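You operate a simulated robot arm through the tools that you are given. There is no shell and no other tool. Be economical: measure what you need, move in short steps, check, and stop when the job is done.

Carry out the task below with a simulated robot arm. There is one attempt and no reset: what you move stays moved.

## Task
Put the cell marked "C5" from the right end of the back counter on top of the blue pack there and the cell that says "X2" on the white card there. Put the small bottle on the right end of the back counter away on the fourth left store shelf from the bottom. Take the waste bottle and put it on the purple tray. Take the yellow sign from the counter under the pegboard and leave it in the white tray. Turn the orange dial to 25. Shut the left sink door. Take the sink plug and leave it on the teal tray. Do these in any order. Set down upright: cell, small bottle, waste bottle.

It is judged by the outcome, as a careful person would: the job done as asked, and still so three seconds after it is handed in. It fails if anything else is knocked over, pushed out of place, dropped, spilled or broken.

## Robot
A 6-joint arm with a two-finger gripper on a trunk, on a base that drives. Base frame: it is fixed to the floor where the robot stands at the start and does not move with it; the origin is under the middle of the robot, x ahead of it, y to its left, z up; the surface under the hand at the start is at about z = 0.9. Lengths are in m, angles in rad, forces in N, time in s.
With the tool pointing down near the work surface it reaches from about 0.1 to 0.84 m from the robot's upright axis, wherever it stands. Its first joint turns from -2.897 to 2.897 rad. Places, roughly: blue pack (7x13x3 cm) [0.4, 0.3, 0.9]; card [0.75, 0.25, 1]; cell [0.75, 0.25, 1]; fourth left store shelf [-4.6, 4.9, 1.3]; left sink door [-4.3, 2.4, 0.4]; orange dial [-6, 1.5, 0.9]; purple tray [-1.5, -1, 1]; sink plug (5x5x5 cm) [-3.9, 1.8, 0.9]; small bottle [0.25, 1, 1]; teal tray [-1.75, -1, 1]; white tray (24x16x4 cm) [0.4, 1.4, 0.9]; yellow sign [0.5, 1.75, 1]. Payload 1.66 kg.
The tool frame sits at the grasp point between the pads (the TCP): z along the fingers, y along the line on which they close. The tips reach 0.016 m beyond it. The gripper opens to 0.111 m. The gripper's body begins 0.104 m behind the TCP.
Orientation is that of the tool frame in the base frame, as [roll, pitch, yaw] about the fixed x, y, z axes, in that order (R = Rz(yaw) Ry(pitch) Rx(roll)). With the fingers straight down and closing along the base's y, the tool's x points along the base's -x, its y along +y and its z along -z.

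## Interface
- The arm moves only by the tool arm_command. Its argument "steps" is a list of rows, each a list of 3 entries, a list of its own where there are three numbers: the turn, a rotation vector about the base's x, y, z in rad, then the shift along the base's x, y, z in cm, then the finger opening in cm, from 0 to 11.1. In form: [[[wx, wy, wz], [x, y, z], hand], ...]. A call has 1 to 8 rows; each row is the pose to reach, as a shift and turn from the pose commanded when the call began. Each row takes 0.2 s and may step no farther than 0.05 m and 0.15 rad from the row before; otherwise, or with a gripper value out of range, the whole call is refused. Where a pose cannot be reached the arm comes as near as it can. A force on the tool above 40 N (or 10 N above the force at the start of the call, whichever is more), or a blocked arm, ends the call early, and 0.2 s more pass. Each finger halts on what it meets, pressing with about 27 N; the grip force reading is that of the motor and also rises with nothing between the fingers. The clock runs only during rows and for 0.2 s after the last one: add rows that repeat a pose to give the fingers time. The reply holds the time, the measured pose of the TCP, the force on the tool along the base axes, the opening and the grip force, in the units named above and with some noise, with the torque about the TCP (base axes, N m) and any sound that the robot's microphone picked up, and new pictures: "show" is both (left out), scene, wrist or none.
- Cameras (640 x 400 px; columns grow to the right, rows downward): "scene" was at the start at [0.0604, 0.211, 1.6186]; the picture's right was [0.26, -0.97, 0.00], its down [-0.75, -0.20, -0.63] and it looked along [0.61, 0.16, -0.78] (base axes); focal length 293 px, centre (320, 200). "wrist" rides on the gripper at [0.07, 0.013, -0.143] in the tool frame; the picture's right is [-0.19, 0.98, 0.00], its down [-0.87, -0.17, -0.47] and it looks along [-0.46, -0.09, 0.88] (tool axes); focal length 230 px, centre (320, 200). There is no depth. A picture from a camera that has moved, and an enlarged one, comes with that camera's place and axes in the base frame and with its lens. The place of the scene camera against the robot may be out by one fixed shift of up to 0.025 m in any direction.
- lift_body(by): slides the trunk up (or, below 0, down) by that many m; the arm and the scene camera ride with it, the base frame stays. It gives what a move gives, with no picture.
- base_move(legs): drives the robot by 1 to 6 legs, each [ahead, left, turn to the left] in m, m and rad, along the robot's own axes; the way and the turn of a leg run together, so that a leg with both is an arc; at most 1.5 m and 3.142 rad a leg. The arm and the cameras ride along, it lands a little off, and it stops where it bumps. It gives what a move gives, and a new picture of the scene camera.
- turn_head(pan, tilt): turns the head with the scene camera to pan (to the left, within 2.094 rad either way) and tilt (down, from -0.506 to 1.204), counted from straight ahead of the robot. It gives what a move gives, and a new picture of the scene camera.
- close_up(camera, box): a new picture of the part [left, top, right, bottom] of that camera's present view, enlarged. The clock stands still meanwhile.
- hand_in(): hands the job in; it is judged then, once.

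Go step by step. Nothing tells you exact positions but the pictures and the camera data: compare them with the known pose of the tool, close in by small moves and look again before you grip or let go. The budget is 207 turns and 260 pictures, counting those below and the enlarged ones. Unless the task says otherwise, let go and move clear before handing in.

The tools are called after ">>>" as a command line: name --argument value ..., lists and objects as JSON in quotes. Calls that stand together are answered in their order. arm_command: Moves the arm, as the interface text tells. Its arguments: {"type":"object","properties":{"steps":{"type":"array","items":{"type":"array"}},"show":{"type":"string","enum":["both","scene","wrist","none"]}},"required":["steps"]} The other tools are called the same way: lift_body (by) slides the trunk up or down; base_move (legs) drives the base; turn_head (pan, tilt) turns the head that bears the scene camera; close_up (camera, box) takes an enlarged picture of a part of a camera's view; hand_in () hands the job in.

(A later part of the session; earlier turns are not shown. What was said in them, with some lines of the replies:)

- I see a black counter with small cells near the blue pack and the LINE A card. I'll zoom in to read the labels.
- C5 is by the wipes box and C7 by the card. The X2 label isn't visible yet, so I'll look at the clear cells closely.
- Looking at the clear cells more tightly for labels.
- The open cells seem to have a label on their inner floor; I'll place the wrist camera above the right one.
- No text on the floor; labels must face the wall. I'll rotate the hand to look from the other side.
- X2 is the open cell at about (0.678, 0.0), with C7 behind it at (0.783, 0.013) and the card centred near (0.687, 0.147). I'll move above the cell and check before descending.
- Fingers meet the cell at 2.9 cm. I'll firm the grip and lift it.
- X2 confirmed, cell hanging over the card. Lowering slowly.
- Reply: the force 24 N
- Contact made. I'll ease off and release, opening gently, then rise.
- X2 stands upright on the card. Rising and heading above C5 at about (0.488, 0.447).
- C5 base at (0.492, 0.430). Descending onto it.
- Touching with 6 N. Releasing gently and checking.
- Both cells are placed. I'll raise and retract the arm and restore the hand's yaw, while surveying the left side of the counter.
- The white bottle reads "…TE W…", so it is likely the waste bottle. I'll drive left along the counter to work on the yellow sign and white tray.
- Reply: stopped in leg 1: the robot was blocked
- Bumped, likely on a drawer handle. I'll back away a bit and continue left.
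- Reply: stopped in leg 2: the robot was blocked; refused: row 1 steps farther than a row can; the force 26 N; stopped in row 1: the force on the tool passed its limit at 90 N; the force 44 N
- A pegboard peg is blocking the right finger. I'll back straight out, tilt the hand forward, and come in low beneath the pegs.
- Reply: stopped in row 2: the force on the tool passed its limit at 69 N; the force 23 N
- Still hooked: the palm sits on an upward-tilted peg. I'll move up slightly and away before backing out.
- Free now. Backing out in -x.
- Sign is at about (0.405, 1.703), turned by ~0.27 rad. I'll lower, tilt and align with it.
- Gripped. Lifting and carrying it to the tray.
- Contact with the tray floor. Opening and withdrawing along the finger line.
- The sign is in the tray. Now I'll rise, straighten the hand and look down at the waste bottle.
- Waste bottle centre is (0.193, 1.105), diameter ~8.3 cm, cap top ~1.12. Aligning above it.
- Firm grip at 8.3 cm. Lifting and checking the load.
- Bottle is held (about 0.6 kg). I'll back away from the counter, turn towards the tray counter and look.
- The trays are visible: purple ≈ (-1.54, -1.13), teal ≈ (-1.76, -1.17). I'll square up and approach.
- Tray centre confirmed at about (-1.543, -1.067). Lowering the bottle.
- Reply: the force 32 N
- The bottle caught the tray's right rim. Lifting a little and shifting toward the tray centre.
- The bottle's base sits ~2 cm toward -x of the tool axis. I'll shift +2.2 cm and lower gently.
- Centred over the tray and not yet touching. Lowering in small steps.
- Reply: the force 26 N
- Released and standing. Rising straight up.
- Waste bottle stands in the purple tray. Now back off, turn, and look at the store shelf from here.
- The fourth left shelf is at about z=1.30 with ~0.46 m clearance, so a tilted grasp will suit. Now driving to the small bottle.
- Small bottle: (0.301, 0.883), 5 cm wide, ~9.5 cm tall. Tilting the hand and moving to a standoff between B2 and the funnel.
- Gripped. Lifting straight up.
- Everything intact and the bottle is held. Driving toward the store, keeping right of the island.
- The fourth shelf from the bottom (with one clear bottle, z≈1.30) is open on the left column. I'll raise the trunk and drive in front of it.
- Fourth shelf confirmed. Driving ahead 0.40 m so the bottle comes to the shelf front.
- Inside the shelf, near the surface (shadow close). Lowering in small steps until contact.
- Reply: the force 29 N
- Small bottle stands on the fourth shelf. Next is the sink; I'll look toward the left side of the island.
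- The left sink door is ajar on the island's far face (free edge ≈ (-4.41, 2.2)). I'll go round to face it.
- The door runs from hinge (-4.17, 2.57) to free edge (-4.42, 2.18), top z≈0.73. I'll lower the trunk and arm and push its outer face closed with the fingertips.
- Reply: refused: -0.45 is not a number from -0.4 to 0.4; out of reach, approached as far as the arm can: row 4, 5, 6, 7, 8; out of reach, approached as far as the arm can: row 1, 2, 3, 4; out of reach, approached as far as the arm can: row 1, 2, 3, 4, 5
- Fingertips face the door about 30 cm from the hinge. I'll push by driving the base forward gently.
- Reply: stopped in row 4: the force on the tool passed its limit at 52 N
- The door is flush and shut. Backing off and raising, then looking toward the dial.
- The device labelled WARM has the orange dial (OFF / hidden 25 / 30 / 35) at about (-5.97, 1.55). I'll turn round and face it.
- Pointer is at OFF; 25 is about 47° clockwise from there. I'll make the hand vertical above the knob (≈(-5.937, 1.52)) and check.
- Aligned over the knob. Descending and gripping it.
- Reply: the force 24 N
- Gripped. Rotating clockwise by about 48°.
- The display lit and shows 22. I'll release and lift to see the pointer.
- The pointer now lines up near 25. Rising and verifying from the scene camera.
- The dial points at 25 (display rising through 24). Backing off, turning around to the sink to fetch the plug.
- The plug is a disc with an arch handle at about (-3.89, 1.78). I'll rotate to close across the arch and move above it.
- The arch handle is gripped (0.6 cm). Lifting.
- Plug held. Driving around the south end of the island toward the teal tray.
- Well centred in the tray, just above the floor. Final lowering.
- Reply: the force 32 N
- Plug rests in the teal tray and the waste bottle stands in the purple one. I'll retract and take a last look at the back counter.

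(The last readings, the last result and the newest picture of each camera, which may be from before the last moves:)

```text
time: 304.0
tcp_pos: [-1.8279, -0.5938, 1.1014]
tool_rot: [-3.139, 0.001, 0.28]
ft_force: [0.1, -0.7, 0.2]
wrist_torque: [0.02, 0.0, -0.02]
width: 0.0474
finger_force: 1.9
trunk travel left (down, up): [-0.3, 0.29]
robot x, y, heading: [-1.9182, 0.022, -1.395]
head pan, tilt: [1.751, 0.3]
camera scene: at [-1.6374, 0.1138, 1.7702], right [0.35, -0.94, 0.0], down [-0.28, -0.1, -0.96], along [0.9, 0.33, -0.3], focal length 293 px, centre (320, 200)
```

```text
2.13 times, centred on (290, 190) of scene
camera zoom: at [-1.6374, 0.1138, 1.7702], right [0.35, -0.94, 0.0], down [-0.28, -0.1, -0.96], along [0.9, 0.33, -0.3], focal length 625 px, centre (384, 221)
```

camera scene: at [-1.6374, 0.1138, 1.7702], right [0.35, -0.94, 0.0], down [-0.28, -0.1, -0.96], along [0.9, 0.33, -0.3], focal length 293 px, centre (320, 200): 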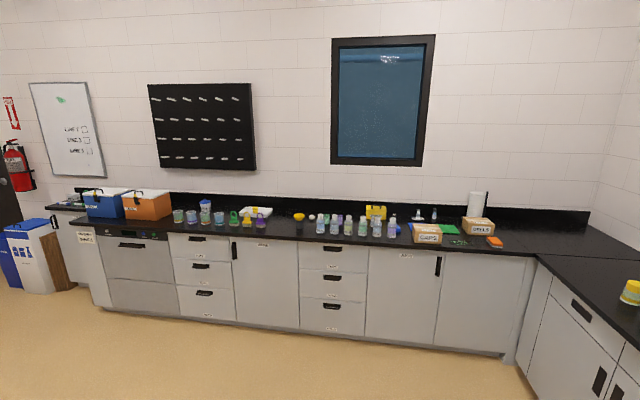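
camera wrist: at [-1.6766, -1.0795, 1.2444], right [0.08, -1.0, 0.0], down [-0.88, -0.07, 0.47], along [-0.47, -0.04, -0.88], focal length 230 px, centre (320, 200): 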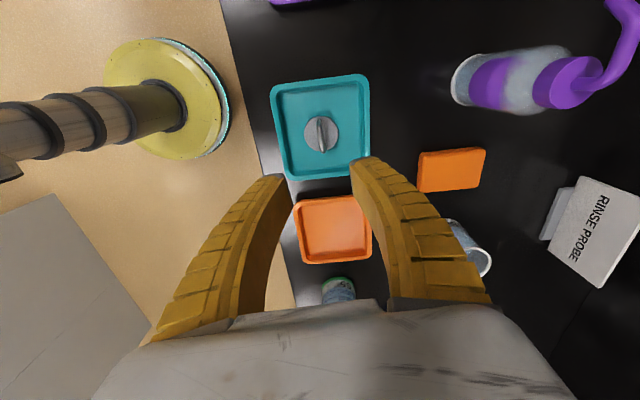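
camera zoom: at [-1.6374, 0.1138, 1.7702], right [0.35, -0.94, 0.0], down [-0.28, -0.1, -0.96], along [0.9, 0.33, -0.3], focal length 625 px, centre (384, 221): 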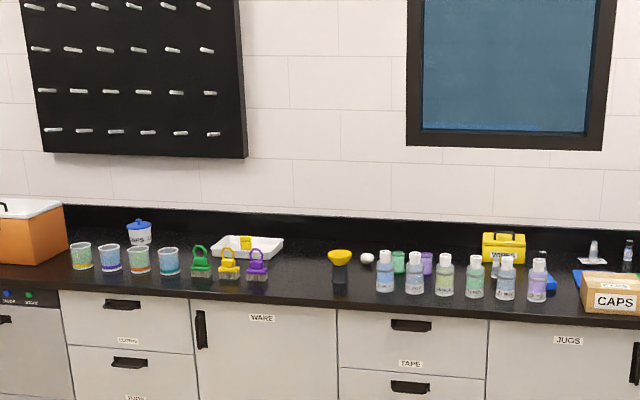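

Everything on the back counter stands as it should, with the cells upright and the sign in the tray. Nothing has been disturbed, so I'm handing in.

>>> hand_in

```text
The job is handed in.
```

I finished all eight parts of the task and handed the job in.

- **Cells:** C5 stands upright on the blue pack, and X2 stands upright on the white card.
- **Small bottle:** It stands upright on the fourth left store shelf from the bottom.
- **Waste bottle:** It stands upright in the purple tray.
- **Yellow sign:** It is in the white tray.
- **Orange dial:** Its pointer lines up with 25. The display read 24 and was still rising when I left it.
- **Left sink door:** It is shut flush.
- **Sink plug:** It is in the teal tray.

On the way, the base bumped the counter front twice and a finger snagged on a pegboard peg. The waste bottle also briefly caught the rim of the purple tray, so I lifted it and set it down again. I saw nothing moved or knocked over in the later pictures of those spots, including a last look along the back counter.
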